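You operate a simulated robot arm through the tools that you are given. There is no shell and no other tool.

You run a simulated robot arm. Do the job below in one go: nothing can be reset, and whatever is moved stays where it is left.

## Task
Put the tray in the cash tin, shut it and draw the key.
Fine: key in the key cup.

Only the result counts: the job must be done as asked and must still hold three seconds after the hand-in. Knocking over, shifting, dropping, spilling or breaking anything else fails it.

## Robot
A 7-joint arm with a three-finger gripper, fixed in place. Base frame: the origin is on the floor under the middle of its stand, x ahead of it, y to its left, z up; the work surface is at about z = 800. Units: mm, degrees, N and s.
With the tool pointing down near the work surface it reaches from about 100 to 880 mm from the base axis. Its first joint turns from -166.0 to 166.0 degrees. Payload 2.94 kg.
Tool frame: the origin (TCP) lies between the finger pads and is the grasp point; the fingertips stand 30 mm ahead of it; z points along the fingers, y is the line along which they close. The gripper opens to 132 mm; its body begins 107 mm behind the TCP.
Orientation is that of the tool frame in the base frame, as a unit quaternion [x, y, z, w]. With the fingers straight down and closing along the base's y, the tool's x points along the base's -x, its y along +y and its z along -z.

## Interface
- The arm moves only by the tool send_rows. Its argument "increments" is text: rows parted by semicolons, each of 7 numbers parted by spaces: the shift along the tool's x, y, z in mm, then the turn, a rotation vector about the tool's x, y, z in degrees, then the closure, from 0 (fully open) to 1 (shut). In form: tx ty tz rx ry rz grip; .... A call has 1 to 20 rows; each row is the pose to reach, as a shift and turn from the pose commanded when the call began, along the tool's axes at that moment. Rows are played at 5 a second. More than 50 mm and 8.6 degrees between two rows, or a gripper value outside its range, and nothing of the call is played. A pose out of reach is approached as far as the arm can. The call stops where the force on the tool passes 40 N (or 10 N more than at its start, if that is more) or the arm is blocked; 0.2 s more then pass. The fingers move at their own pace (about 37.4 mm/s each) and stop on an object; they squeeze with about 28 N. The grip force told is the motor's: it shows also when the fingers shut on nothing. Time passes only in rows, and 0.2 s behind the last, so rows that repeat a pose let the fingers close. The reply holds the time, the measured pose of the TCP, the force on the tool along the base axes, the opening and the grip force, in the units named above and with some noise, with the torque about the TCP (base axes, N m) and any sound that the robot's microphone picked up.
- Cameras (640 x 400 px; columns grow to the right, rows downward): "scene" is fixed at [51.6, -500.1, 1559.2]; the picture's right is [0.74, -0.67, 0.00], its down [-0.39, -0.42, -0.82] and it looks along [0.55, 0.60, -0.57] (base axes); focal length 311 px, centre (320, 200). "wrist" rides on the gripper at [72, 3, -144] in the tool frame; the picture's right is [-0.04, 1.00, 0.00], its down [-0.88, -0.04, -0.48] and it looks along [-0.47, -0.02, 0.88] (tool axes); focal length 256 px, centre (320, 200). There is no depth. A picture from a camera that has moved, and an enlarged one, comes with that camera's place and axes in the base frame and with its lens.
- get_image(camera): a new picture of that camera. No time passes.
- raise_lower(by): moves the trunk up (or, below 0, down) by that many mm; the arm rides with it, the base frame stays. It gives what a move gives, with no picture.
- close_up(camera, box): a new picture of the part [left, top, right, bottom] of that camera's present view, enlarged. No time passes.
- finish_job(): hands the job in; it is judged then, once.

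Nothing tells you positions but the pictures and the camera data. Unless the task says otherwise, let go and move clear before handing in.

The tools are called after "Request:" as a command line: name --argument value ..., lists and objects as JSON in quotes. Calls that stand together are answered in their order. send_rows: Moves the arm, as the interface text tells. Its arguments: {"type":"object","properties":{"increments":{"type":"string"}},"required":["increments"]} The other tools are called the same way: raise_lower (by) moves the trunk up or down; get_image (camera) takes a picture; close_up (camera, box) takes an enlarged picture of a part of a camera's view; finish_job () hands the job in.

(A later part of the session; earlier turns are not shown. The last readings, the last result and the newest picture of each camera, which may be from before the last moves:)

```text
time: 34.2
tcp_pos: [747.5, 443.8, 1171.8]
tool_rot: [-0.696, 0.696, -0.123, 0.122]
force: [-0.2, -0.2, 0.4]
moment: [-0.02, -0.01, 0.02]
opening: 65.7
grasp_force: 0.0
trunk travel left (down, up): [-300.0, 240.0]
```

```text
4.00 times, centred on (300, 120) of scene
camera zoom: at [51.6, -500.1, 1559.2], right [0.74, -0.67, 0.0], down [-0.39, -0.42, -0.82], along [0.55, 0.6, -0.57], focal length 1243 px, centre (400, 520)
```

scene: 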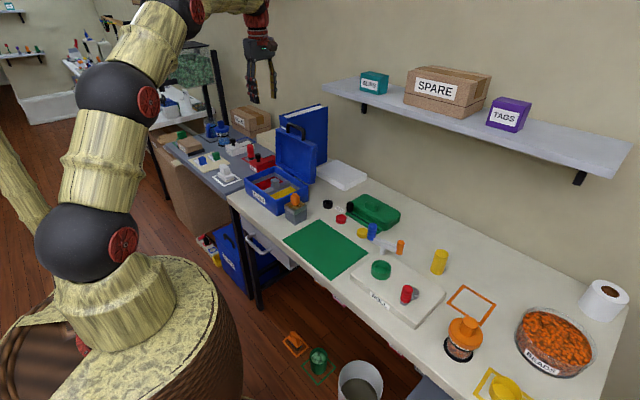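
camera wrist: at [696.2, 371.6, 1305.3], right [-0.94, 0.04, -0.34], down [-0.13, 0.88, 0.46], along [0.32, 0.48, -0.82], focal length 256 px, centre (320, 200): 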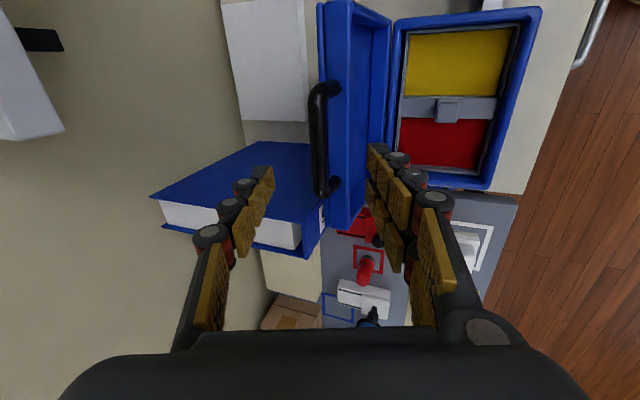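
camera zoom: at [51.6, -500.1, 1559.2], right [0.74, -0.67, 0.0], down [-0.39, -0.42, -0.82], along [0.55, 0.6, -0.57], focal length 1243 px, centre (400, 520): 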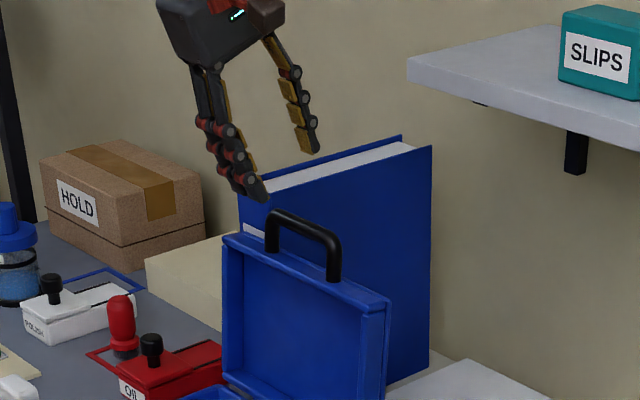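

The bar is lined up between the fingers. I'll advance along the tool axis and check before closing.

Request:
send_rows --increments "0 0 25 0 0 0 0.5; 0 0 50 0 0 0 0.5; 0 0 70 0 0 0 0.5; 0 0 80 0 0 0 0.5; 0 0 80 0 0 0 0.5"

Request:
get_image --camera "wrist"

Request:
close_up --camera "scene" --box '[250, 90, 346, 150]'

```text
time: 35.4
tcp_pos: [775.6, 443.4, 1100.6]
tool_rot: [-0.696, 0.697, -0.122, 0.123]
force: [0.2, -0.2, 0.6]
moment: [0.01, 0.0, -0.02]
opening: 66.1
grasp_force: 0.0
trunk travel left (down, up): [-300.0, 240.0]
```

```text
taken
camera wrist: at [724.1, 371.6, 1232.7], right [-0.94, 0.04, -0.34], down [-0.13, 0.88, 0.46], along [0.32, 0.48, -0.82], focal length 256 px, centre (320, 200)
```

wrist: 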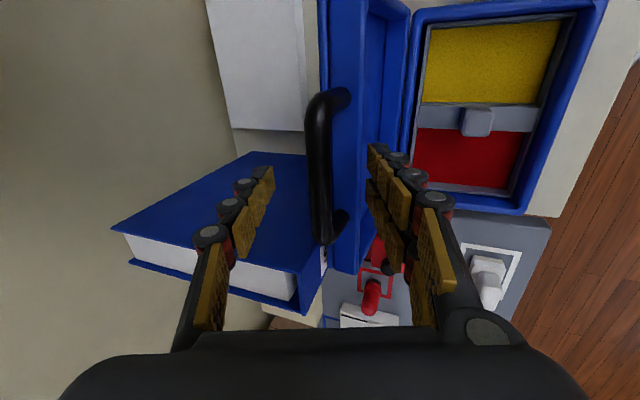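

```text
6.67 times, centred on (298, 120) of scene
camera zoom: at [51.6, -500.1, 1559.2], right [0.74, -0.67, 0.0], down [-0.39, -0.42, -0.82], along [0.55, 0.6, -0.57], focal length 2071 px, centre (467, 733)
```

zoom: 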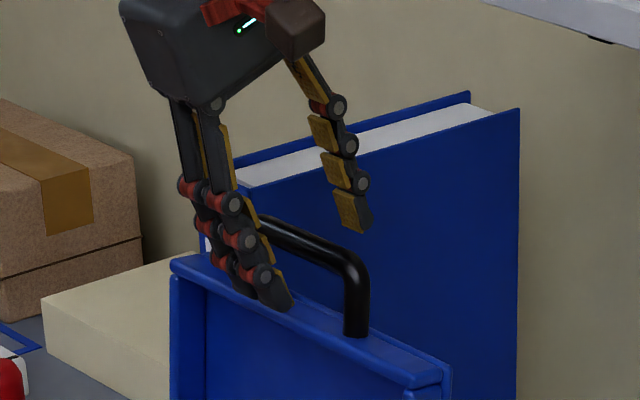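

Request:
send_rows --increments "0 0 0 0 0 0 0.65; 0 0 0 0 0 0 0.8; 0 0 0 0 0 0 0.9; 0 0 0 0 0 0 1; 0 0 0 0 0 0 1; 0 0 0 0 0 0 1"

Request:
get_image --camera "wrist"

Request:
close_up --camera "scene" --box '[250, 90, 346, 150]'

```text
time: 36.8
tcp_pos: [776.4, 444.1, 1098.8]
tool_rot: [-0.696, 0.696, -0.123, 0.123]
force: [0.4, 0.2, -0.6]
moment: [-0.01, 0.02, 0.03]
opening: 15.2
grasp_force: 33.1
trunk travel left (down, up): [-300.0, 240.0]
```

```text
taken
camera wrist: at [724.1, 371.7, 1232.7], right [-0.94, 0.04, -0.34], down [-0.13, 0.88, 0.46], along [0.32, 0.48, -0.82], focal length 256 px, centre (320, 200)
```

wrist: 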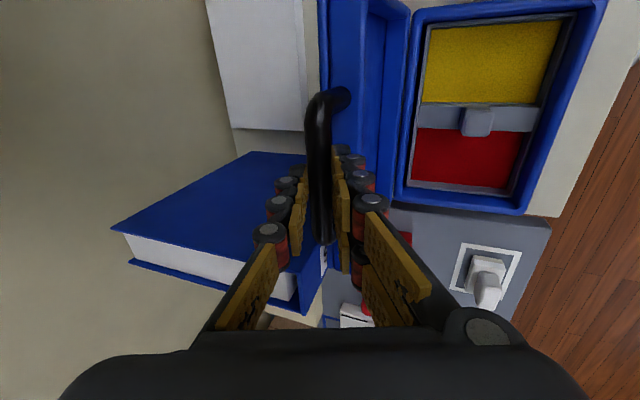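

```text
6.67 times, centred on (298, 120) of scene
camera zoom: at [51.6, -500.1, 1559.2], right [0.74, -0.67, 0.0], down [-0.39, -0.42, -0.82], along [0.55, 0.6, -0.57], focal length 2071 px, centre (467, 733)
```

zoom: 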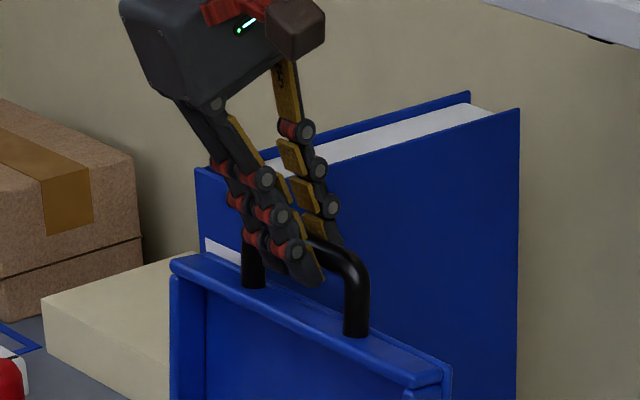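

The handle is gripped (15 mm). I'll swing the lid along its arc about the hinge in stages, watching the force.

Request:
send_rows --increments "0 9 -4.9 1 0 0 1; 0 18.2 -9.8 2 0 0 1; 0 26.8 -13.5 2.8 0 0 1; 0 35.3 -16.8 3.5 0 0 1; 0 44 -19.5 4.2 0 0 1; 0 52.8 -22.1 5 0 0 1; 0 52.8 -22.1 5 0 0 1"

Request:
close_up --camera "scene" --box '[230, 80, 350, 200]'

Request:
get_image --camera "wrist"

```text
time: 38.4
tcp_pos: [718.9, 443.4, 1102.4]
tool_rot: [-0.69, 0.691, -0.153, 0.153]
force: [1.0, -5.5, 1.6]
moment: [-0.25, -0.02, -0.13]
opening: 15.0
grasp_force: 41.7
trunk travel left (down, up): [-300.0, 240.0]
```

```text
3.33 times, centred on (290, 140) of scene
camera zoom: at [51.6, -500.1, 1559.2], right [0.74, -0.67, 0.0], down [-0.39, -0.42, -0.82], along [0.55, 0.6, -0.57], focal length 1036 px, centre (420, 400)
```

zoom: 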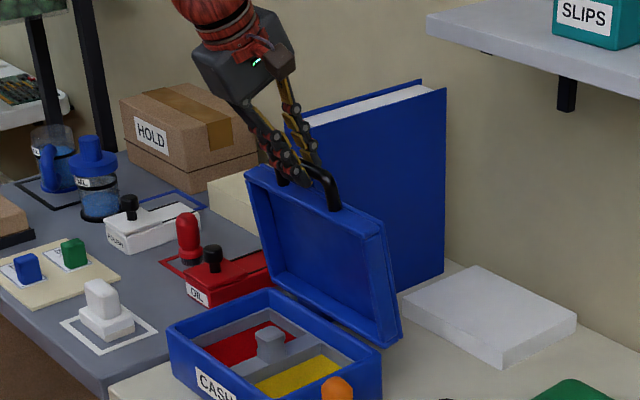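

```text
taken
camera wrist: at [655.5, 371.8, 1230.5], right [-0.91, 0.04, -0.42], down [-0.17, 0.88, 0.45], along [0.39, 0.48, -0.79], focal length 256 px, centre (320, 200)
```

wrist: 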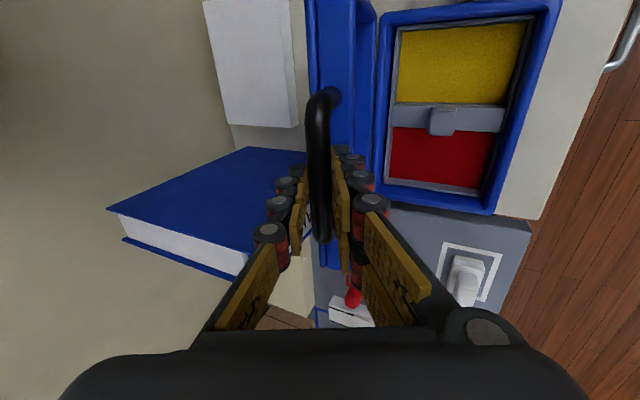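

Request:
send_rows --increments "0 8.8 -2.8 0.8 0 0 1; 0 17.6 -5.4 1.5 0 0 1; 0 26.5 -7.5 2.3 0 0 1; 0 35.5 -9.3 3 0 0 1; 0 44.7 -10.6 3.8 0 0 1; 0 53.8 -11.7 4.5 0 0 1; 0 63 -12.2 5.3 0 0 1; 0 72.1 -12.4 6 0 0 1; 0 81.3 -12.2 6.8 0 0 1; 0 90.5 -11.6 7.5 0 0 1; 0 90.5 -11.6 7.5 0 0 1"

Request:
close_up --camera "scene" --box '[230, 90, 350, 210]'

Request:
get_image --camera "wrist"

```text
time: 40.8
tcp_pos: [631.7, 444.3, 1074.5]
tool_rot: [0.679, -0.679, 0.198, -0.198]
force: [-0.3, -7.5, 1.6]
moment: [-0.16, -0.04, -0.06]
opening: 15.1
grasp_force: 41.0
trunk travel left (down, up): [-300.0, 240.0]
```

```text
3.33 times, centred on (290, 150) of scene
camera zoom: at [51.6, -500.1, 1559.2], right [0.74, -0.67, 0.0], down [-0.39, -0.42, -0.82], along [0.55, 0.6, -0.57], focal length 1036 px, centre (420, 367)
```

zoom: 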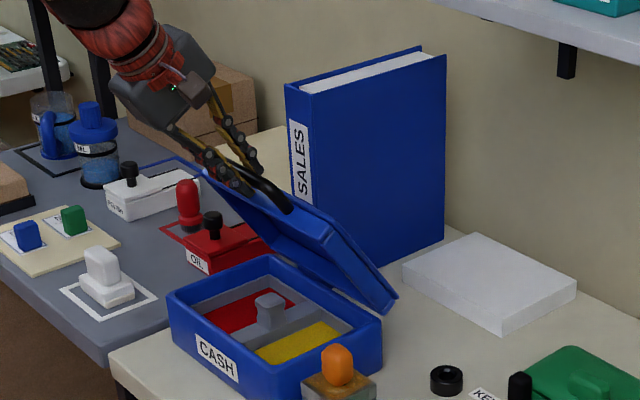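

```text
taken
camera wrist: at [552.0, 372.1, 1193.3], right [-0.84, 0.04, -0.54], down [-0.22, 0.88, 0.42], along [0.49, 0.48, -0.73], focal length 256 px, centre (320, 200)
```

wrist: 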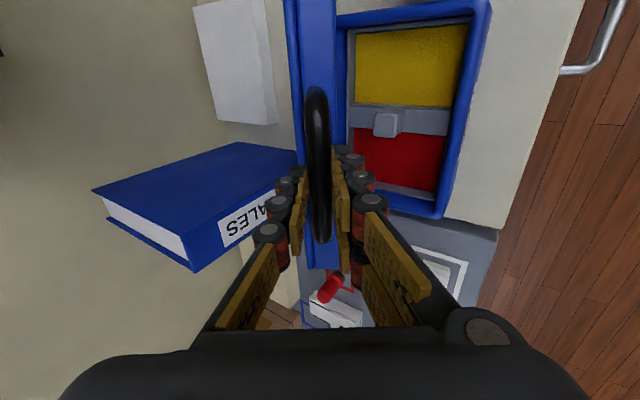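

Request:
send_rows --increments "0.5 9.2 0.1 0.8 0 0 1; 1 18.4 0.1 1.5 0 0 1; 1.5 27.6 0.8 2.3 0 0 1; 1.5 36.8 1.7 3 0 0 1; 1.5 45.9 3.1 3.8 0 0 1; 1.5 54.9 4.8 4.5 0 0 1; 1.5 63.8 7 5.3 0 0 1; 1.5 72.6 9.6 6 0 0 1; 1.5 81.3 12.5 6.8 0 0 1; 1.5 89.9 15.7 7.5 0 0 1; 1.5 89.9 15.7 7.5 0 0 1"

Request:
close_up --camera "scene" --box '[210, 100, 330, 220]'

Request:
get_image --camera "wrist"

```text
time: 43.2
tcp_pos: [563.9, 443.1, 1011.7]
tool_rot: [0.665, -0.664, 0.242, -0.242]
force: [-5.4, 15.0, 2.6]
moment: [0.59, 0.04, 0.44]
opening: 14.9
grasp_force: 41.3
trunk travel left (down, up): [-300.0, 240.0]
```

```text
3.33 times, centred on (270, 160) of scene
camera zoom: at [51.6, -500.1, 1559.2], right [0.74, -0.67, 0.0], down [-0.39, -0.42, -0.82], along [0.55, 0.6, -0.57], focal length 1036 px, centre (487, 333)
```

zoom: 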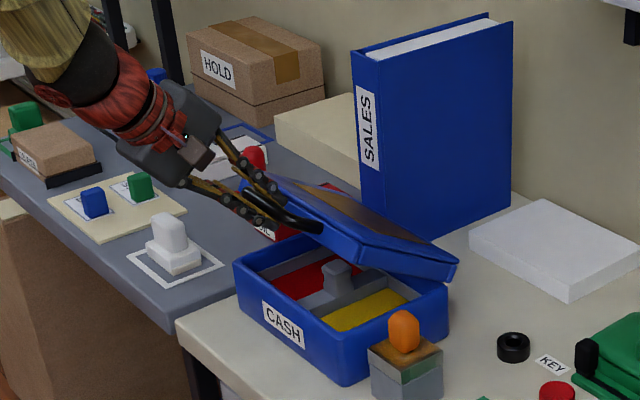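

```text
taken
camera wrist: at [469.8, 371.8, 1119.3], right [-0.77, 0.04, -0.64], down [-0.28, 0.88, 0.39], along [0.58, 0.48, -0.66], focal length 256 px, centre (320, 200)
```

wrist: 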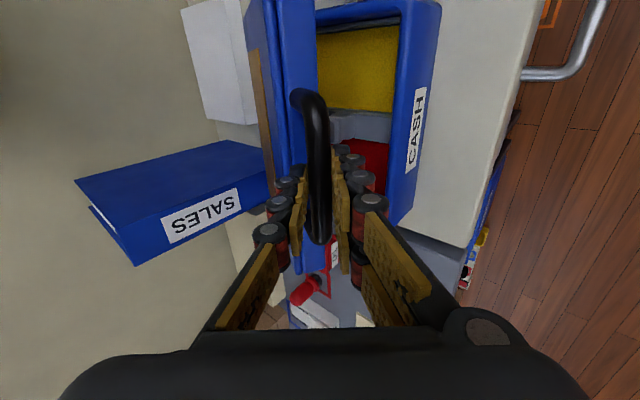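

Request:
send_rows --increments "-0.5 8.9 2.7 1 0 0 1; -1 17.7 5.4 2 0 0 1; -1 26.3 8.7 3 0 0 1; -1 34.8 12.3 4 0 0 1; -1 43.2 16.3 5 0 0 1; -1 51.4 20.6 6 0 0 1; -1 59.3 25.4 7 0 0 1; -1 67 30.4 8 0 0 1; -1 67 30.4 8 0 0 1"

Request:
close_up --camera "scene" --box '[210, 120, 330, 220]'

Request:
get_image --camera "wrist"

```text
time: 45.2
tcp_pos: [532.8, 444.2, 945.2]
tool_rot: [-0.646, 0.646, -0.288, 0.287]
force: [-8.0, -1.7, 1.0]
moment: [-0.2, 0.06, -0.26]
opening: 15.0
grasp_force: 40.8
trunk travel left (down, up): [-300.0, 240.0]
```

```text
4.00 times, centred on (270, 170) of scene
camera zoom: at [51.6, -500.1, 1559.2], right [0.74, -0.67, 0.0], down [-0.39, -0.42, -0.82], along [0.55, 0.6, -0.57], focal length 1243 px, centre (520, 320)
```

zoom: 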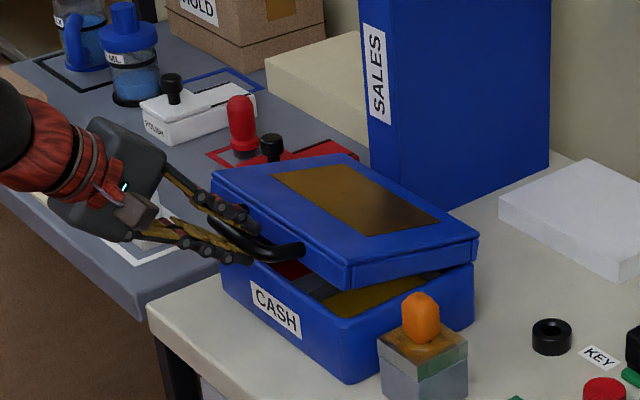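

```text
taken
camera wrist: at [424.0, 372.1, 1039.5], right [-0.67, 0.04, -0.74], down [-0.33, 0.88, 0.35], along [0.67, 0.47, -0.57], focal length 256 px, centre (320, 200)
```

wrist: 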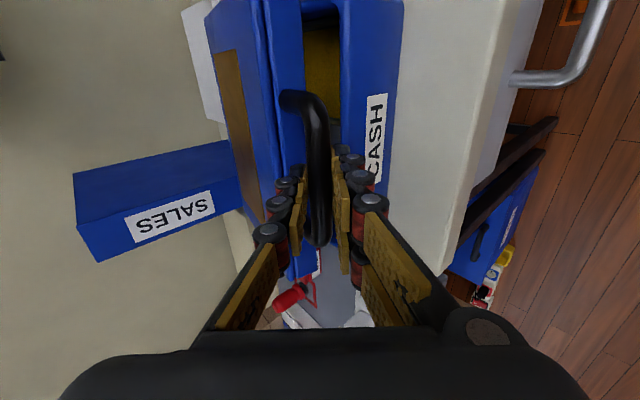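

Request:
send_rows --increments "0 5 2.3 0.5 0 0 1; 0 10.2 4.6 1 0 0 1; 0 16.7 8.3 2 0 0 1; 0 23 12.2 3 0 0 1; 0 23 12.2 3 0 0 1"

Request:
close_up --camera "scene" --box '[230, 140, 326, 215]'

Request:
get_image --camera "wrist"

```text
time: 46.4
tcp_pos: [526.3, 444.4, 920.5]
tool_rot: [-0.638, 0.638, -0.305, 0.305]
force: [0.6, 1.8, -1.1]
moment: [0.11, -0.05, 0.19]
opening: 14.7
grasp_force: 40.4
trunk travel left (down, up): [-300.0, 240.0]
```

```text
5.33 times, centred on (278, 178) of scene
camera zoom: at [51.6, -500.1, 1559.2], right [0.74, -0.67, 0.0], down [-0.39, -0.42, -0.82], along [0.55, 0.6, -0.57], focal length 1657 px, centre (544, 320)
```

zoom: 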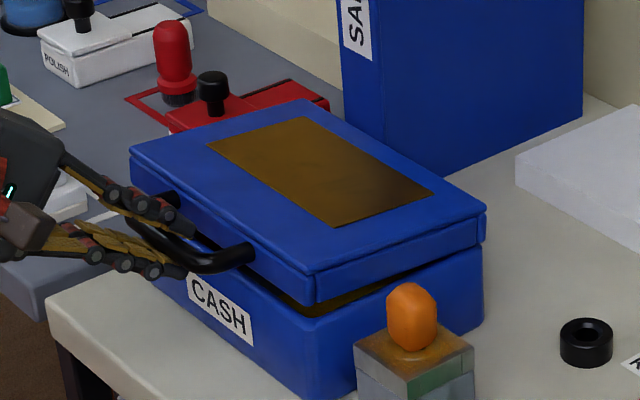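

```text
taken
camera wrist: at [413.4, 371.9, 1007.8], right [-0.63, 0.04, -0.78], down [-0.35, 0.88, 0.33], along [0.7, 0.48, -0.54], focal length 256 px, centre (320, 200)
```

wrist: 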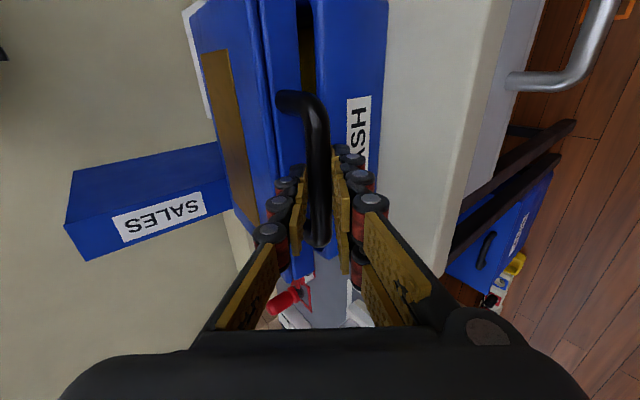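

Request:
send_rows --increments "0 4.1 2.9 0.4 0 0 1; 0 8.2 5.7 0.8 0 0 1; 0 8.2 5.7 0.8 0 0 1"

Request:
close_up --camera "scene" --box '[230, 140, 326, 215]'

```text
time: 47.2
tcp_pos: [526.5, 442.4, 911.0]
tool_rot: [-0.636, 0.636, -0.308, 0.31]
force: [-5.6, -1.5, 1.1]
moment: [-0.16, 0.0, -0.14]
opening: 15.1
grasp_force: 41.4
trunk travel left (down, up): [-300.0, 240.0]
```

```text
5.33 times, centred on (278, 178) of scene
camera zoom: at [51.6, -500.1, 1559.2], right [0.74, -0.67, 0.0], down [-0.39, -0.42, -0.82], along [0.55, 0.6, -0.57], focal length 1657 px, centre (544, 320)
```

zoom: 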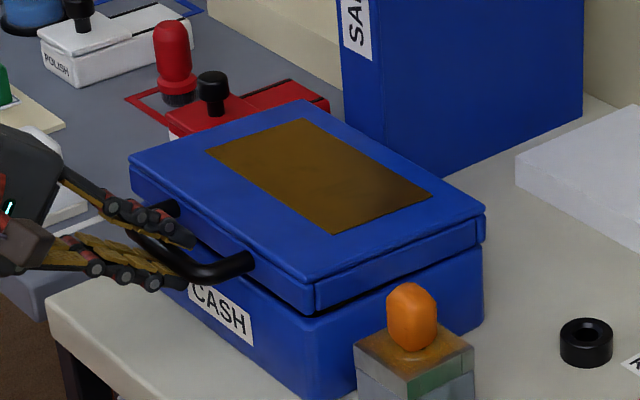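

Request:
send_rows --increments "0 1.8 0.9 0.1 0 0 1; 0 3.6 2 0.2 0 0 1; 0 5.2 3 0.3 0 0 1; 0 5.2 3 0.3 0 0 1"

Request:
close_up --camera "scene" --box '[230, 140, 326, 215]'

```text
time: 48.2
tcp_pos: [525.0, 442.4, 904.9]
tool_rot: [0.636, -0.635, 0.311, -0.311]
force: [-0.4, -0.7, 0.6]
moment: [0.09, -0.1, 0.14]
opening: 14.9
grasp_force: 40.9
trunk travel left (down, up): [-300.0, 240.0]
```

```text
5.33 times, centred on (278, 178) of scene
camera zoom: at [51.6, -500.1, 1559.2], right [0.74, -0.67, 0.0], down [-0.39, -0.42, -0.82], along [0.55, 0.6, -0.57], focal length 1657 px, centre (544, 320)
```

zoom: 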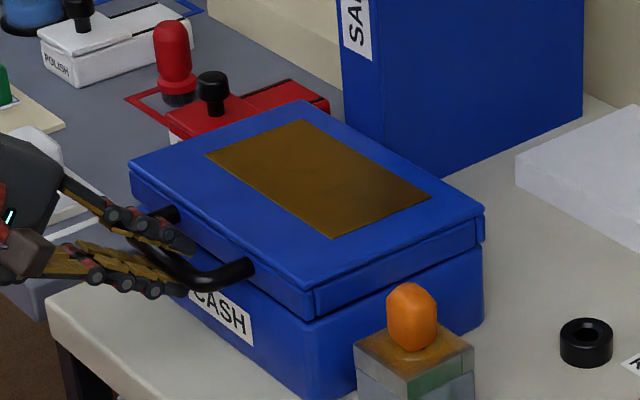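

Request:
send_rows --increments "0 1.2 0.9 0 0 0 1; 0 2.4 1.8 0 0 0 1; 0 2.4 1.8 0 0 0 1"

Request:
close_up --camera "scene" --box '[240, 160, 306, 215]'

```text
time: 49.0
tcp_pos: [523.6, 444.2, 902.0]
tool_rot: [0.635, -0.635, 0.311, -0.311]
force: [-1.8, -1.1, 0.7]
moment: [0.06, -0.1, 0.11]
opening: 15.0
grasp_force: 40.5
trunk travel left (down, up): [-300.0, 240.0]
```

```text
7.27 times, centred on (273, 188) of scene
camera zoom: at [51.6, -500.1, 1559.2], right [0.74, -0.67, 0.0], down [-0.39, -0.42, -0.82], along [0.55, 0.6, -0.57], focal length 2259 px, centre (662, 291)
```

zoom: 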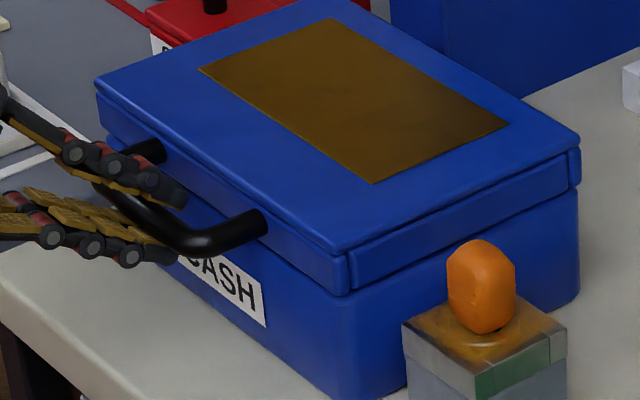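

Request:
send_rows --increments "0 1.2 0.9 0 0 0 1; 0 2.4 1.8 0 0 0 1; 0 3.2 2.4 0 0 0 1; 0 3.2 2.4 0 0 0 1"

Request:
close_up --camera "scene" --box '[240, 160, 306, 215]'

Request:
get_image --camera "wrist"

```text
time: 50.0
tcp_pos: [524.4, 444.4, 900.6]
tool_rot: [-0.635, 0.635, -0.311, 0.313]
force: [-10.0, -2.8, 15.0]
moment: [-0.41, -0.09, -0.27]
opening: 15.1
grasp_force: 40.7
trunk travel left (down, up): [-300.0, 240.0]
```

```text
7.27 times, centred on (273, 188) of scene
camera zoom: at [51.6, -500.1, 1559.2], right [0.74, -0.67, 0.0], down [-0.39, -0.42, -0.82], along [0.55, 0.6, -0.57], focal length 2259 px, centre (662, 291)
```

zoom: 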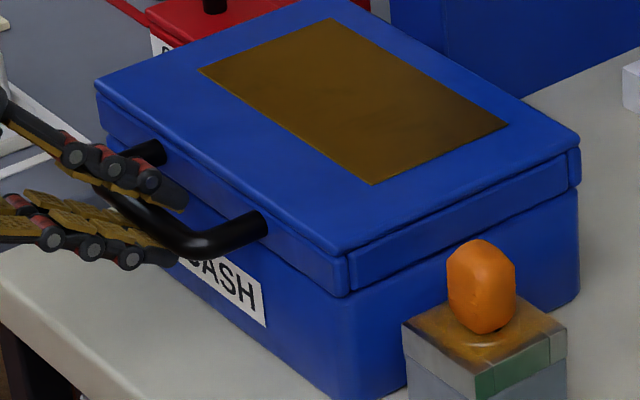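

```text
taken
camera wrist: at [409.3, 371.8, 985.4], right [-0.61, 0.05, -0.79], down [-0.35, 0.88, 0.32], along [0.71, 0.48, -0.52], focal length 256 px, centre (320, 200)
```

wrist: 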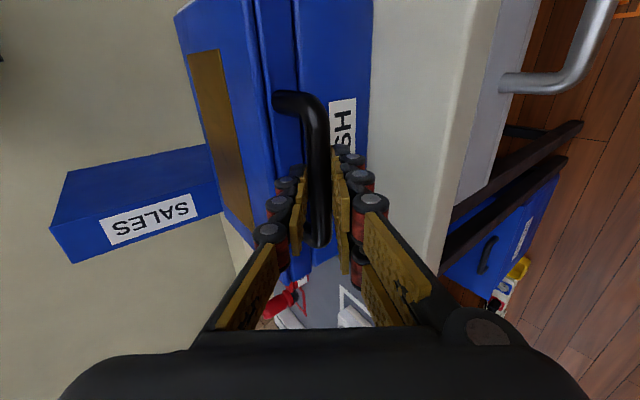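

The lid is down (15 N upward reaction). I'll ease off, open the fingers slightly and back away from the handle.

Request:
send_rows --increments "0 -1 -0.8 0 0 0 1; 0 -1.6 -1.2 0 0 0 1; 0 -1.6 -1.2 0 0 0 0.85; 0 -1.6 -1.2 0 0 0 0.77; 0 -1.6 -1.2 0 0 0 0.77; 0 -1.6 -1.2 0 0 0 0.77"

Request:
get_image --camera "wrist"

Request:
close_up --camera "scene" --box '[230, 155, 310, 215]'

```text
time: 51.4
tcp_pos: [525.6, 444.5, 900.3]
tool_rot: [0.635, -0.635, 0.311, -0.311]
force: [0.2, 0.6, 0.3]
moment: [0.01, 0.03, 0.0]
opening: 30.5
grasp_force: 0.1
trunk travel left (down, up): [-300.0, 240.0]
```

```text
taken
camera wrist: at [410.0, 372.2, 985.6], right [-0.61, 0.04, -0.79], down [-0.35, 0.88, 0.32], along [0.71, 0.48, -0.52], focal length 256 px, centre (320, 200)
```

wrist: 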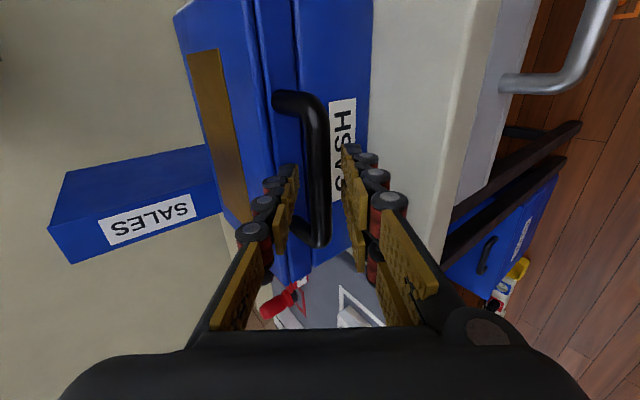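

```text
6.67 times, centred on (270, 185) of scene
camera zoom: at [51.6, -500.1, 1559.2], right [0.74, -0.67, 0.0], down [-0.39, -0.42, -0.82], along [0.55, 0.6, -0.57], focal length 2071 px, centre (653, 300)
```

zoom: 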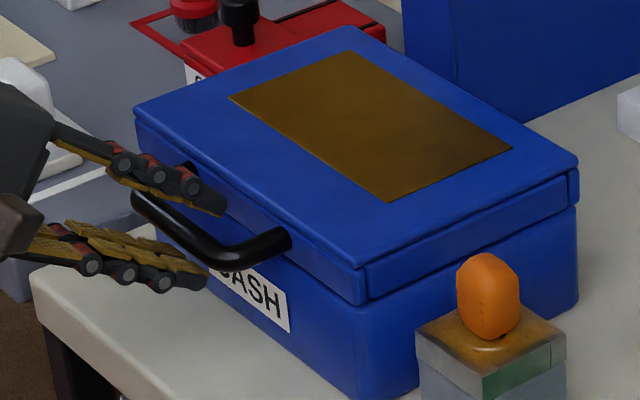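

Request:
send_rows --increments "0 0 -15 0 0 0 0.77; 0 0 -35 0 0 0 0.77; 0 0 -60 0 0 0 0.77; 0 0 -85 0 0 0 0.77; 0 -20 -95 -6 0 0 0.77; 0 -44 -112 -13 0 0 0.77; 0 -68 -128 -20 0 0 0.77; 0 -92 -144 -27 0 0 0.77; 0 -116 -160 -34 0 0 0.77; 0 -140 -176 -41 0 0 0.77; 0 -160 -190 -47 0 0 0.77; 0 -160 -190 -52.2 0 0 0.77; 0 -160 -190 -52.2 0 0 0.77"

Request:
get_image --camera "wrist"

Request:
get_image --camera "scene"

Request:
close_up --camera "scene" --box '[230, 155, 326, 225]'

```text
time: 54.2
tcp_pos: [473.8, 443.9, 1142.0]
tool_rot: [-0.707, 0.707, 0.002, -0.001]
force: [0.3, 0.0, -0.7]
moment: [0.01, 0.01, 0.0]
opening: 30.6
grasp_force: 0.1
trunk travel left (down, up): [-300.0, 240.0]
```

```text
taken
camera wrist: at [470.5, 372.2, 1285.4], right [-1.0, 0.04, 0.0], down [0.04, 0.88, 0.48], along [0.02, 0.48, -0.88], focal length 256 px, centre (320, 200)
```

wrist: 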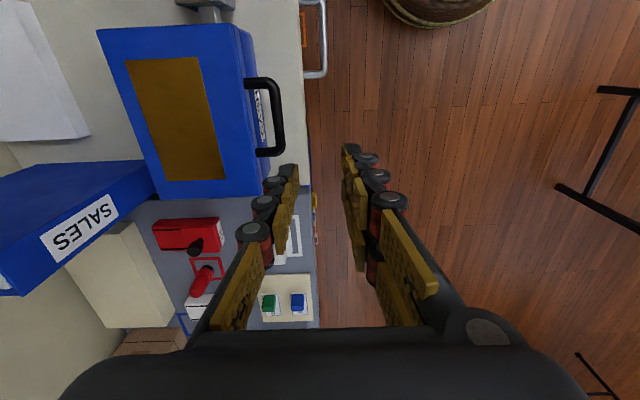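

```text
taken
```

scene: 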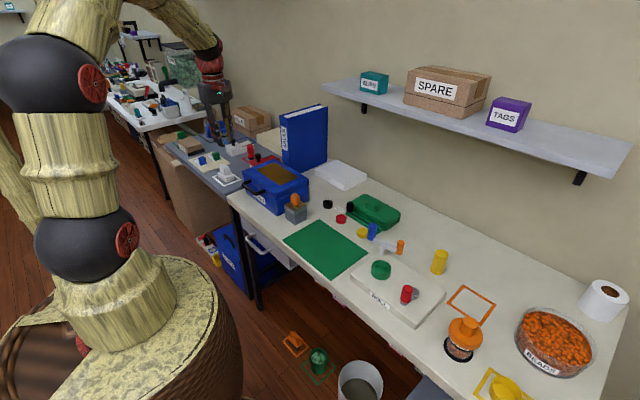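

```text
5.71 times, centred on (278, 190) of scene
camera zoom: at [51.6, -500.1, 1559.2], right [0.74, -0.67, 0.0], down [-0.39, -0.42, -0.82], along [0.55, 0.6, -0.57], focal length 1775 px, centre (560, 257)
```

zoom: 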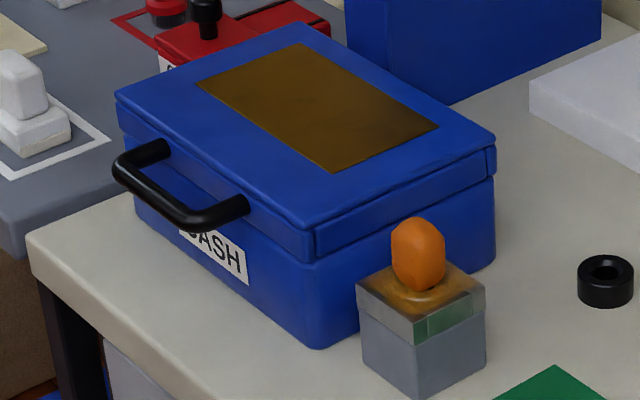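

The lid is shut and stays shut. Now I'll turn the hand back and look closely at the lock and key.

Request:
send_rows --increments "14.5 -10.5 5 0 0 7.5 0.77; 29 -21 15 0 0 15 0.77; 43.5 -31.5 25 0 0 22.5 0.6; 58 -42 35 0 0 30 0.5; 72.5 -52.5 45 0 0 37.5 0.5; 87 -63 55 0 0 45 0.5; 101.5 -73.5 65 0 0 52.5 0.5; 116 -84 75 0 0 60 0.5; 130.5 -94.5 85 0 0 67.5 0.5; 145 -105 95 0 0 75 0.5; 159.5 -115.5 108 0 0 82.5 0.5; 174 -126 120 0 0 90 0.5; 174 -126 120 0 0 90 0.5"

Request:
get_image --camera "wrist"

Request:
close_up --camera "wrist" --box '[260, 100, 380, 200]'

Request:
close_up --camera "scene" --box '[274, 185, 322, 225]'

```text
time: 57.0
tcp_pos: [597.9, 270.5, 1022.5]
tool_rot: [0.001, 1.0, 0.001, -0.001]
force: [1.5, 0.4, -0.4]
moment: [-0.02, 0.0, -0.01]
opening: 66.0
grasp_force: 0.0
trunk travel left (down, up): [-300.0, 240.0]
```

```text
taken
camera wrist: at [526.8, 273.4, 1165.9], right [0.04, 1.0, 0.0], down [0.88, -0.04, 0.47], along [0.47, -0.02, -0.88], focal length 256 px, centre (320, 200)
```

wrist: 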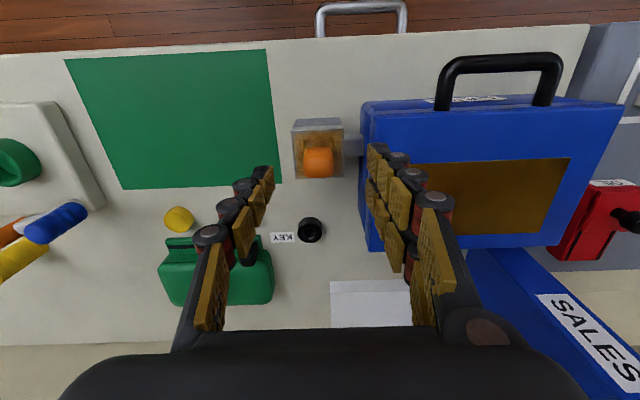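

```text
4.00 times, centred on (320, 150) of wrist
camera zoom: at [526.8, 273.4, 1165.9], right [0.04, 1.0, 0.0], down [0.88, -0.04, 0.47], along [0.47, -0.02, -0.88], focal length 1024 px, centre (320, 400)
```

zoom: 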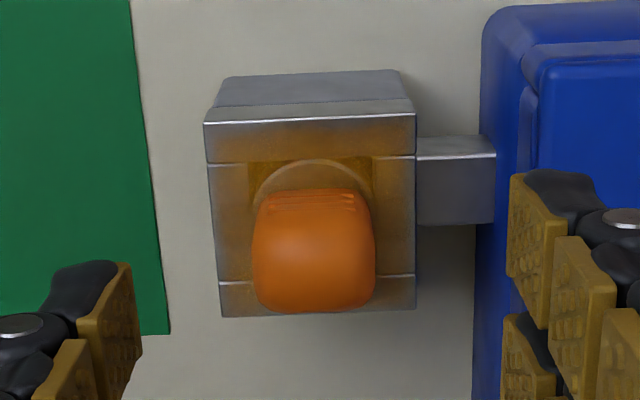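

```text
10.00 times, centred on (298, 205) of scene
camera zoom: at [51.6, -500.1, 1559.2], right [0.74, -0.67, 0.0], down [-0.39, -0.42, -0.82], along [0.55, 0.6, -0.57], focal length 3106 px, centre (540, 150)
```

zoom: 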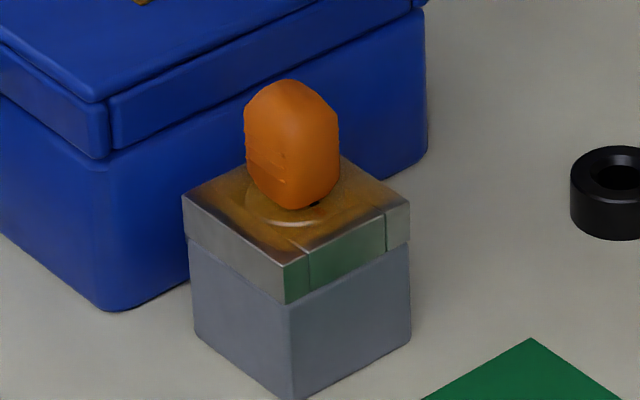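

The key has a rounded orange head, about 30 × 20 mm and 50 mm tall, standing on the lock block at about (624, 266). I'll turn the hand so the fingers close across its thin side, and align above it.

Request:
send_rows --increments "-2.2 -0.3 0 0 0 -7.5 0.5; -4.4 -0.6 0 0 0 -15 0.5; -6.6 -1 0 0 0 -22.5 0.5; -8.8 -1.3 0 0 0 -30 0.5; -11 -1.6 0 0 0 -37.5 0.5; -13 -2 0 0 0 -45 0.5; -15 -2.3 0 0 0 -52.5 0.5; -17 -2.6 0 0 0 -60 0.5; -19 -3 5 0 0 -67.5 0.5; -21 -3.3 10 0 0 -75 0.5; -24 -3.6 15 0 0 -82.5 0.5; -26 -4 20 0 0 -90 0.5; -26 -4 20 0 0 -90 0.5"

Request:
get_image --camera "wrist"

Request:
close_up --camera "wrist" --box '[250, 90, 390, 200]'

```text
time: 59.8
tcp_pos: [626.0, 265.7, 1001.7]
tool_rot: [0.707, -0.707, -0.001, 0.0]
force: [-0.2, 0.8, 0.6]
moment: [0.0, 0.04, -0.02]
opening: 66.1
grasp_force: 0.1
trunk travel left (down, up): [-300.0, 240.0]
```

```text
taken
camera wrist: at [623.0, 194.3, 1145.5], right [-1.0, 0.04, 0.0], down [0.04, 0.88, 0.48], along [0.02, 0.48, -0.88], focal length 256 px, centre (320, 200)
```

wrist: 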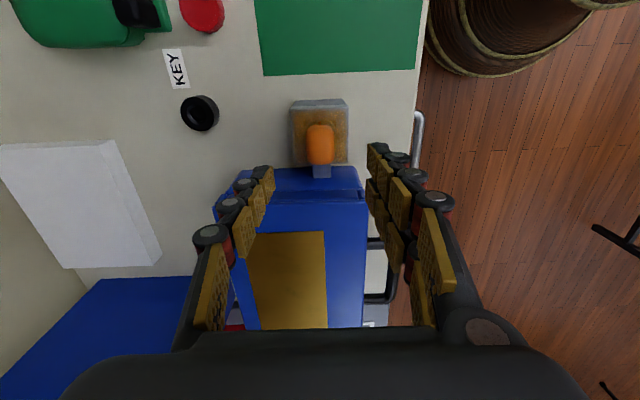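

```text
3.64 times, centred on (320, 145) of wrist
camera zoom: at [623.0, 194.3, 1145.5], right [-1.0, 0.04, 0.0], down [0.04, 0.88, 0.48], along [0.02, 0.48, -0.88], focal length 931 px, centre (320, 400)
```

zoom: 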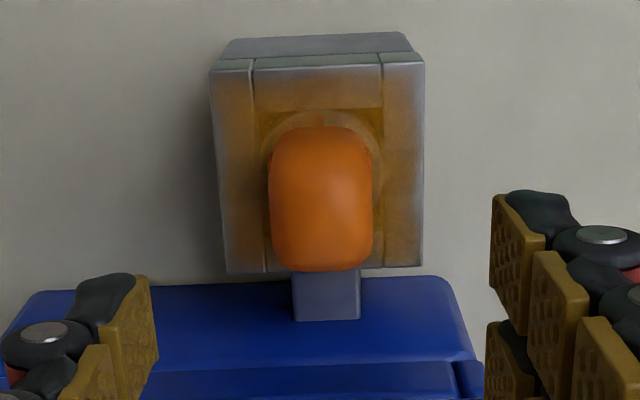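

Request:
send_rows --increments "0 0 35 0 0 0 0.5; 0 0 65 0 0 0 0.5; 0 0 85 0 0 0 0.5; 0 0 95 0 0 0 0.5; 0 0 95 0 0 0 0.5"

Request:
close_up --camera "wrist" --box '[220, 90, 420, 240]'

Request:
close_up --camera "scene" --box '[260, 165, 340, 225]'

```text
time: 61.0
tcp_pos: [625.1, 266.4, 907.3]
tool_rot: [-0.707, 0.708, 0.002, 0.0]
force: [0.0, -0.2, 0.0]
moment: [-0.03, 0.0, -0.01]
opening: 66.0
grasp_force: 0.1
trunk travel left (down, up): [-300.0, 240.0]
```

```text
2.67 times, centred on (320, 165) of wrist
camera zoom: at [622.4, 193.4, 1050.9], right [-1.0, 0.04, 0.0], down [0.04, 0.88, 0.48], along [0.02, 0.48, -0.88], focal length 683 px, centre (320, 293)
```

zoom: 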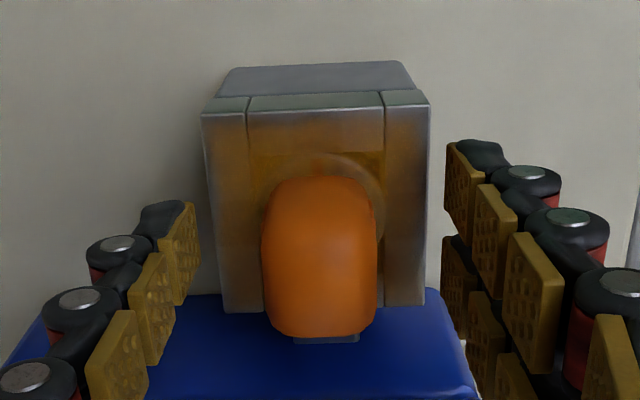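

```text
6.67 times, centred on (300, 195) of scene
camera zoom: at [51.6, -500.1, 1559.2], right [0.74, -0.67, 0.0], down [-0.39, -0.42, -0.82], along [0.55, 0.6, -0.57], focal length 2071 px, centre (453, 233)
```

zoom: 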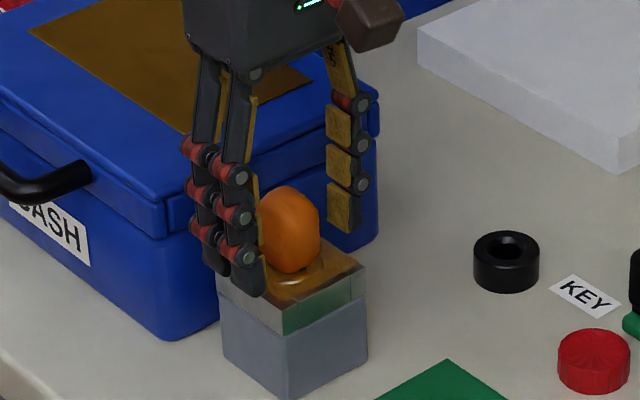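

Request:
send_rows --increments "0 0 0 0 0 0 0.65; 0 0 0 0 0 0 0.8; 0 0 0 0 0 0 0.9; 0 0 0 0 0 0 1; 0 0 0 0 0 0 1; 0 0 0 0 0 0 1"

Request:
close_up --camera "wrist" --box '[220, 90, 420, 240]'

Request:
close_up --camera "scene" --box '[260, 165, 340, 225]'

```text
time: 62.4
tcp_pos: [625.0, 265.6, 907.1]
tool_rot: [0.707, -0.707, -0.002, 0.0]
force: [-0.7, 0.7, -0.6]
moment: [0.0, 0.03, 0.01]
opening: 25.8
grasp_force: 27.7
trunk travel left (down, up): [-300.0, 240.0]
```

```text
2.67 times, centred on (320, 165) of wrist
camera zoom: at [622.4, 193.5, 1051.0], right [-1.0, 0.04, 0.0], down [0.04, 0.88, 0.48], along [0.02, 0.48, -0.88], focal length 683 px, centre (320, 293)
```

zoom: 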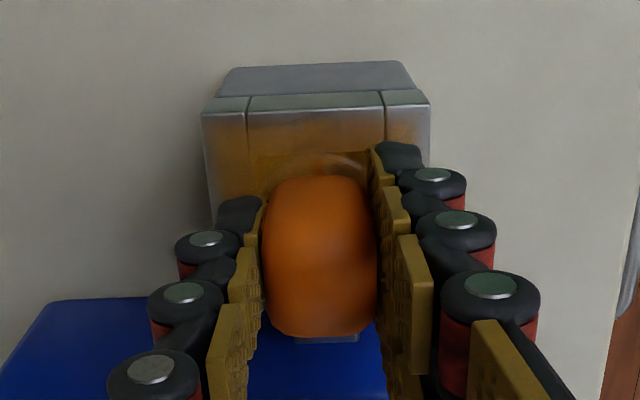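

```text
6.67 times, centred on (300, 195) of scene
camera zoom: at [51.6, -500.1, 1559.2], right [0.74, -0.67, 0.0], down [-0.39, -0.42, -0.82], along [0.55, 0.6, -0.57], focal length 2071 px, centre (453, 233)
```

zoom: 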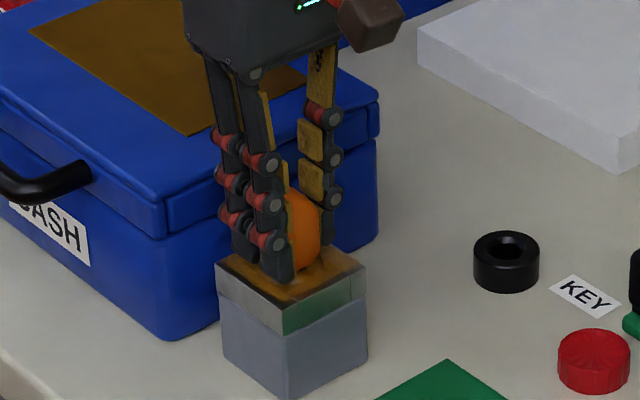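

The key head is gripped at 26 mm. I'll try a gentle upward pull to see whether it is free or trapped.

Request:
send_rows --increments "0 0 -0.7 0 0 0 1; 0 0 -1.5 0 0 0 1; 0 0 -1.5 0 0 0 1"

```text
time: 63.2
tcp_pos: [624.2, 266.2, 908.9]
tool_rot: [-0.706, 0.708, 0.002, -0.001]
force: [1.2, 0.5, -11.2]
moment: [0.03, -0.06, 0.01]
opening: 25.9
grasp_force: 28.4
trunk travel left (down, up): [-300.0, 240.0]
```

The pull meets resistance (11 N in 1.5 mm), so the key is probably trapped until turned. I'll ease back and test a small turn.

Request:
send_rows --increments "0 0 0.8 0 0 0 1; 0 0 1.5 0 0 0 1; 0 0 1.5 0 0 4 1; 0 0 1.5 0 0 8 1; 0 0 1.5 0 0 8 1"

Request:
close_up --camera "wrist" --box '[220, 90, 420, 240]'

```text
time: 64.4
tcp_pos: [624.7, 265.2, 907.2]
tool_rot: [-0.656, 0.755, 0.002, -0.001]
force: [-4.3, -1.9, -1.6]
moment: [-0.11, 0.11, 0.56]
opening: 28.1
grasp_force: 27.7
trunk travel left (down, up): [-300.0, 240.0]
```

```text
2.67 times, centred on (320, 165) of wrist
camera zoom: at [612.4, 195.5, 1050.9], right [-0.98, 0.18, 0.0], down [0.16, 0.86, 0.48], along [0.09, 0.47, -0.88], focal length 683 px, centre (320, 293)
```

zoom: 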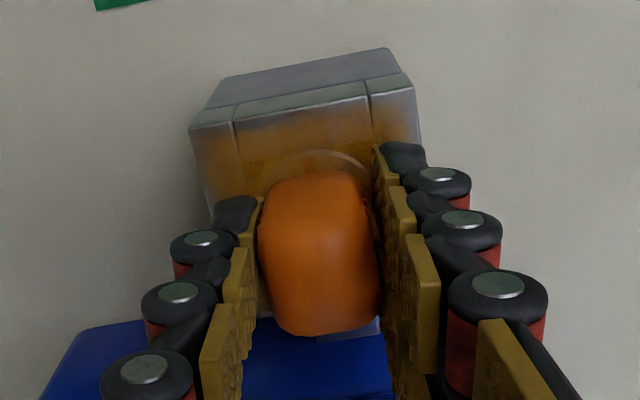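

Clockwise is blocked (0.56 N·m and the fingers rode up on the head). I'll go back and test the other way.

Request:
send_rows --increments "0 0 0 0 0 -4 1; 0 0 0 0 0 -8 1; 0 0 0 0 0 -8 1; 0 0 0 0 0 -12 1; 0 0 0 0 0 -16 1; 0 0 0 0 0 -16 1"

Request:
close_up --camera "wrist" --box '[220, 90, 420, 240]'

```text
time: 65.8
tcp_pos: [624.8, 266.2, 907.6]
tool_rot: [0.755, -0.656, -0.001, 0.001]
force: [-2.4, 8.1, -2.0]
moment: [0.36, 0.11, 0.03]
opening: 25.7
grasp_force: 28.1
trunk travel left (down, up): [-300.0, 240.0]
```

```text
2.67 times, centred on (320, 165) of wrist
camera zoom: at [632.6, 194.9, 1050.6], right [-1.0, -0.1, 0.0], down [-0.09, 0.88, 0.48], along [-0.05, 0.47, -0.88], focal length 683 px, centre (320, 293)
```

zoom: 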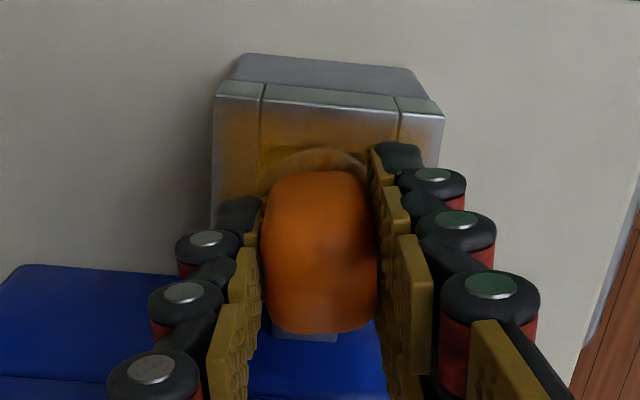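

Counter-clockwise (seen from above) the key turns freely with the hand. I'll keep turning in stages, watching torque and sound.

Request:
send_rows --increments "-0.5 0 0 0 0 -4 1; -0.5 0 0 0 0 -8 1; -0.5 0 0 0 0 -12 1; -0.5 0 0 0 0 -16 1; -0.5 0 0 0 0 -20 1; -0.5 0 0 0 0 -24 1; -0.5 0 0 0 0 -24 1"

Request:
close_up --camera "wrist" --box '[220, 90, 420, 240]'

```text
time: 67.4
tcp_pos: [625.3, 267.0, 907.6]
tool_rot: [0.875, -0.484, -0.002, 0.001]
force: [-4.3, 6.6, 0.1]
moment: [0.14, 0.13, 0.01]
opening: 25.7
grasp_force: 27.7
trunk travel left (down, up): [-300.0, 240.0]
```

```text
2.67 times, centred on (320, 165) of wrist
camera zoom: at [661.5, 204.0, 1050.8], right [-0.87, -0.49, 0.0], down [-0.43, 0.76, 0.48], along [-0.24, 0.41, -0.88], focal length 683 px, centre (320, 293)
```

zoom: 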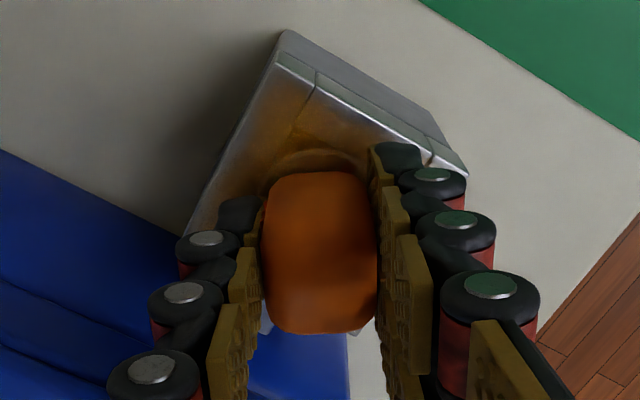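

Request:
send_rows --increments "-0.4 0 0 0 0 -4 1; -0.4 0 0 0 0 -8 1; -0.4 0 0 0 0 -12 1; -0.4 0 0 0 0 -16 1; -0.4 0 0 0 0 -20 1; -0.4 0 0 0 0 -24 1; -0.4 0 0 0 0 -28 1; -0.4 0 0 0 0 -28 1"

Request:
close_up --camera "wrist" --box '[220, 90, 420, 240]'

Request:
close_up --camera "scene" --box '[260, 165, 340, 225]'

```text
time: 69.2
tcp_pos: [626.1, 266.1, 908.0]
tool_rot: [0.966, -0.258, -0.002, 0.0]
force: [2.7, -1.2, 4.7]
moment: [-0.09, -0.07, -0.01]
opening: 25.6
grasp_force: 27.7
trunk travel left (down, up): [-300.0, 240.0]
```

```text
2.67 times, centred on (320, 165) of wrist
camera zoom: at [686.9, 228.2, 1051.0], right [-0.54, -0.84, 0.0], down [-0.74, 0.47, 0.48], along [-0.4, 0.26, -0.88], focal length 683 px, centre (320, 293)
```

zoom: 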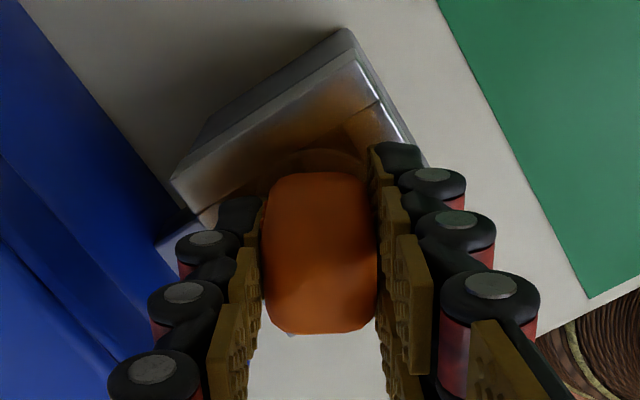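

```text
6.67 times, centred on (300, 195) of scene
camera zoom: at [51.6, -500.1, 1559.2], right [0.74, -0.67, 0.0], down [-0.39, -0.42, -0.82], along [0.55, 0.6, -0.57], focal length 2071 px, centre (453, 233)
```

zoom: 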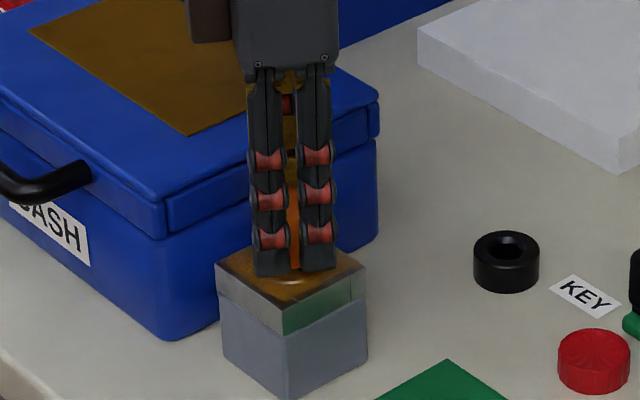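

Request:
send_rows --increments "0 0 0 0 0 -4 1; 0 0 0 0 0 -8 1; 0 0 0 0 0 -12 1; 0 0 0 0 0 -16 1; 0 0 0 0 0 -20 1; 0 0 0 0 0 -20 1"

Request:
close_up --camera "wrist" --box '[220, 90, 420, 240]'

```text
time: 70.6
tcp_pos: [624.3, 265.4, 907.4]
tool_rot: [0.996, -0.086, -0.002, -0.001]
force: [-0.8, 0.4, 6.4]
moment: [0.01, 0.11, 0.03]
opening: 25.5
grasp_force: 27.6
trunk travel left (down, up): [-300.0, 240.0]
```

```text
2.67 times, centred on (320, 165) of wrist
camera zoom: at [695.5, 251.0, 1050.4], right [-0.21, -0.98, 0.0], down [-0.86, 0.19, 0.48], along [-0.47, 0.1, -0.88], focal length 683 px, centre (320, 293)
```

zoom: 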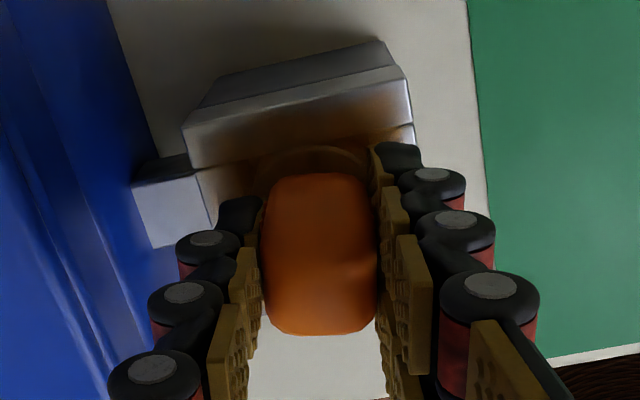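

Request:
send_rows --increments "0 0 0 0 0 -3 1; 0 0 0 0 0 -6 1; 0 0 0 0 0 -10 1; 0 0 0 0 0 -10 1"

Request:
close_up --camera "wrist" --box '[220, 90, 420, 240]'

```text
time: 71.6
tcp_pos: [624.5, 266.2, 908.0]
tool_rot: [1.0, -0.001, -0.002, 0.0]
force: [-0.5, 0.8, -0.7]
moment: [-0.01, 0.01, 0.02]
opening: 25.6
grasp_force: 28.1
trunk travel left (down, up): [-300.0, 240.0]
```

```text
2.67 times, centred on (320, 165) of wrist
camera zoom: at [697.6, 263.3, 1050.6], right [-0.04, -1.0, 0.0], down [-0.88, 0.04, 0.48], along [-0.48, 0.02, -0.88], focal length 683 px, centre (320, 293)
```

zoom: 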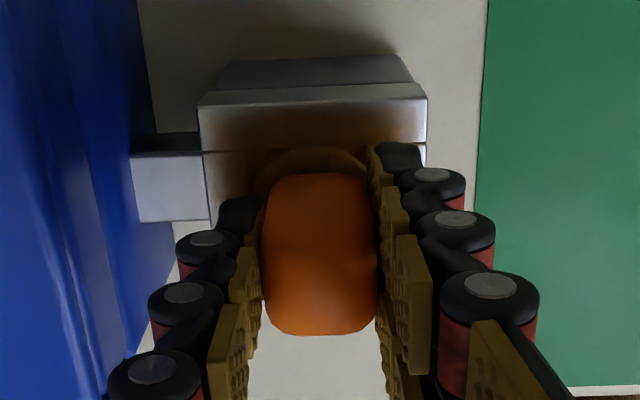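

The key is now turned 90°. I'll try a gentle pull here.

Request:
send_rows --increments "0 0 -0.8 0 0 0 1; 0 0 -1.6 0 0 0 1; 0 0 -2.4 0 0 0 1; 0 0 -2.4 0 0 0 1"

```text
time: 72.6
tcp_pos: [624.9, 266.8, 909.9]
tool_rot: [1.0, 0.0, -0.001, -0.001]
force: [-0.9, -0.4, 0.0]
moment: [0.02, -0.01, -0.03]
opening: 25.4
grasp_force: 28.1
trunk travel left (down, up): [-300.0, 240.0]
```

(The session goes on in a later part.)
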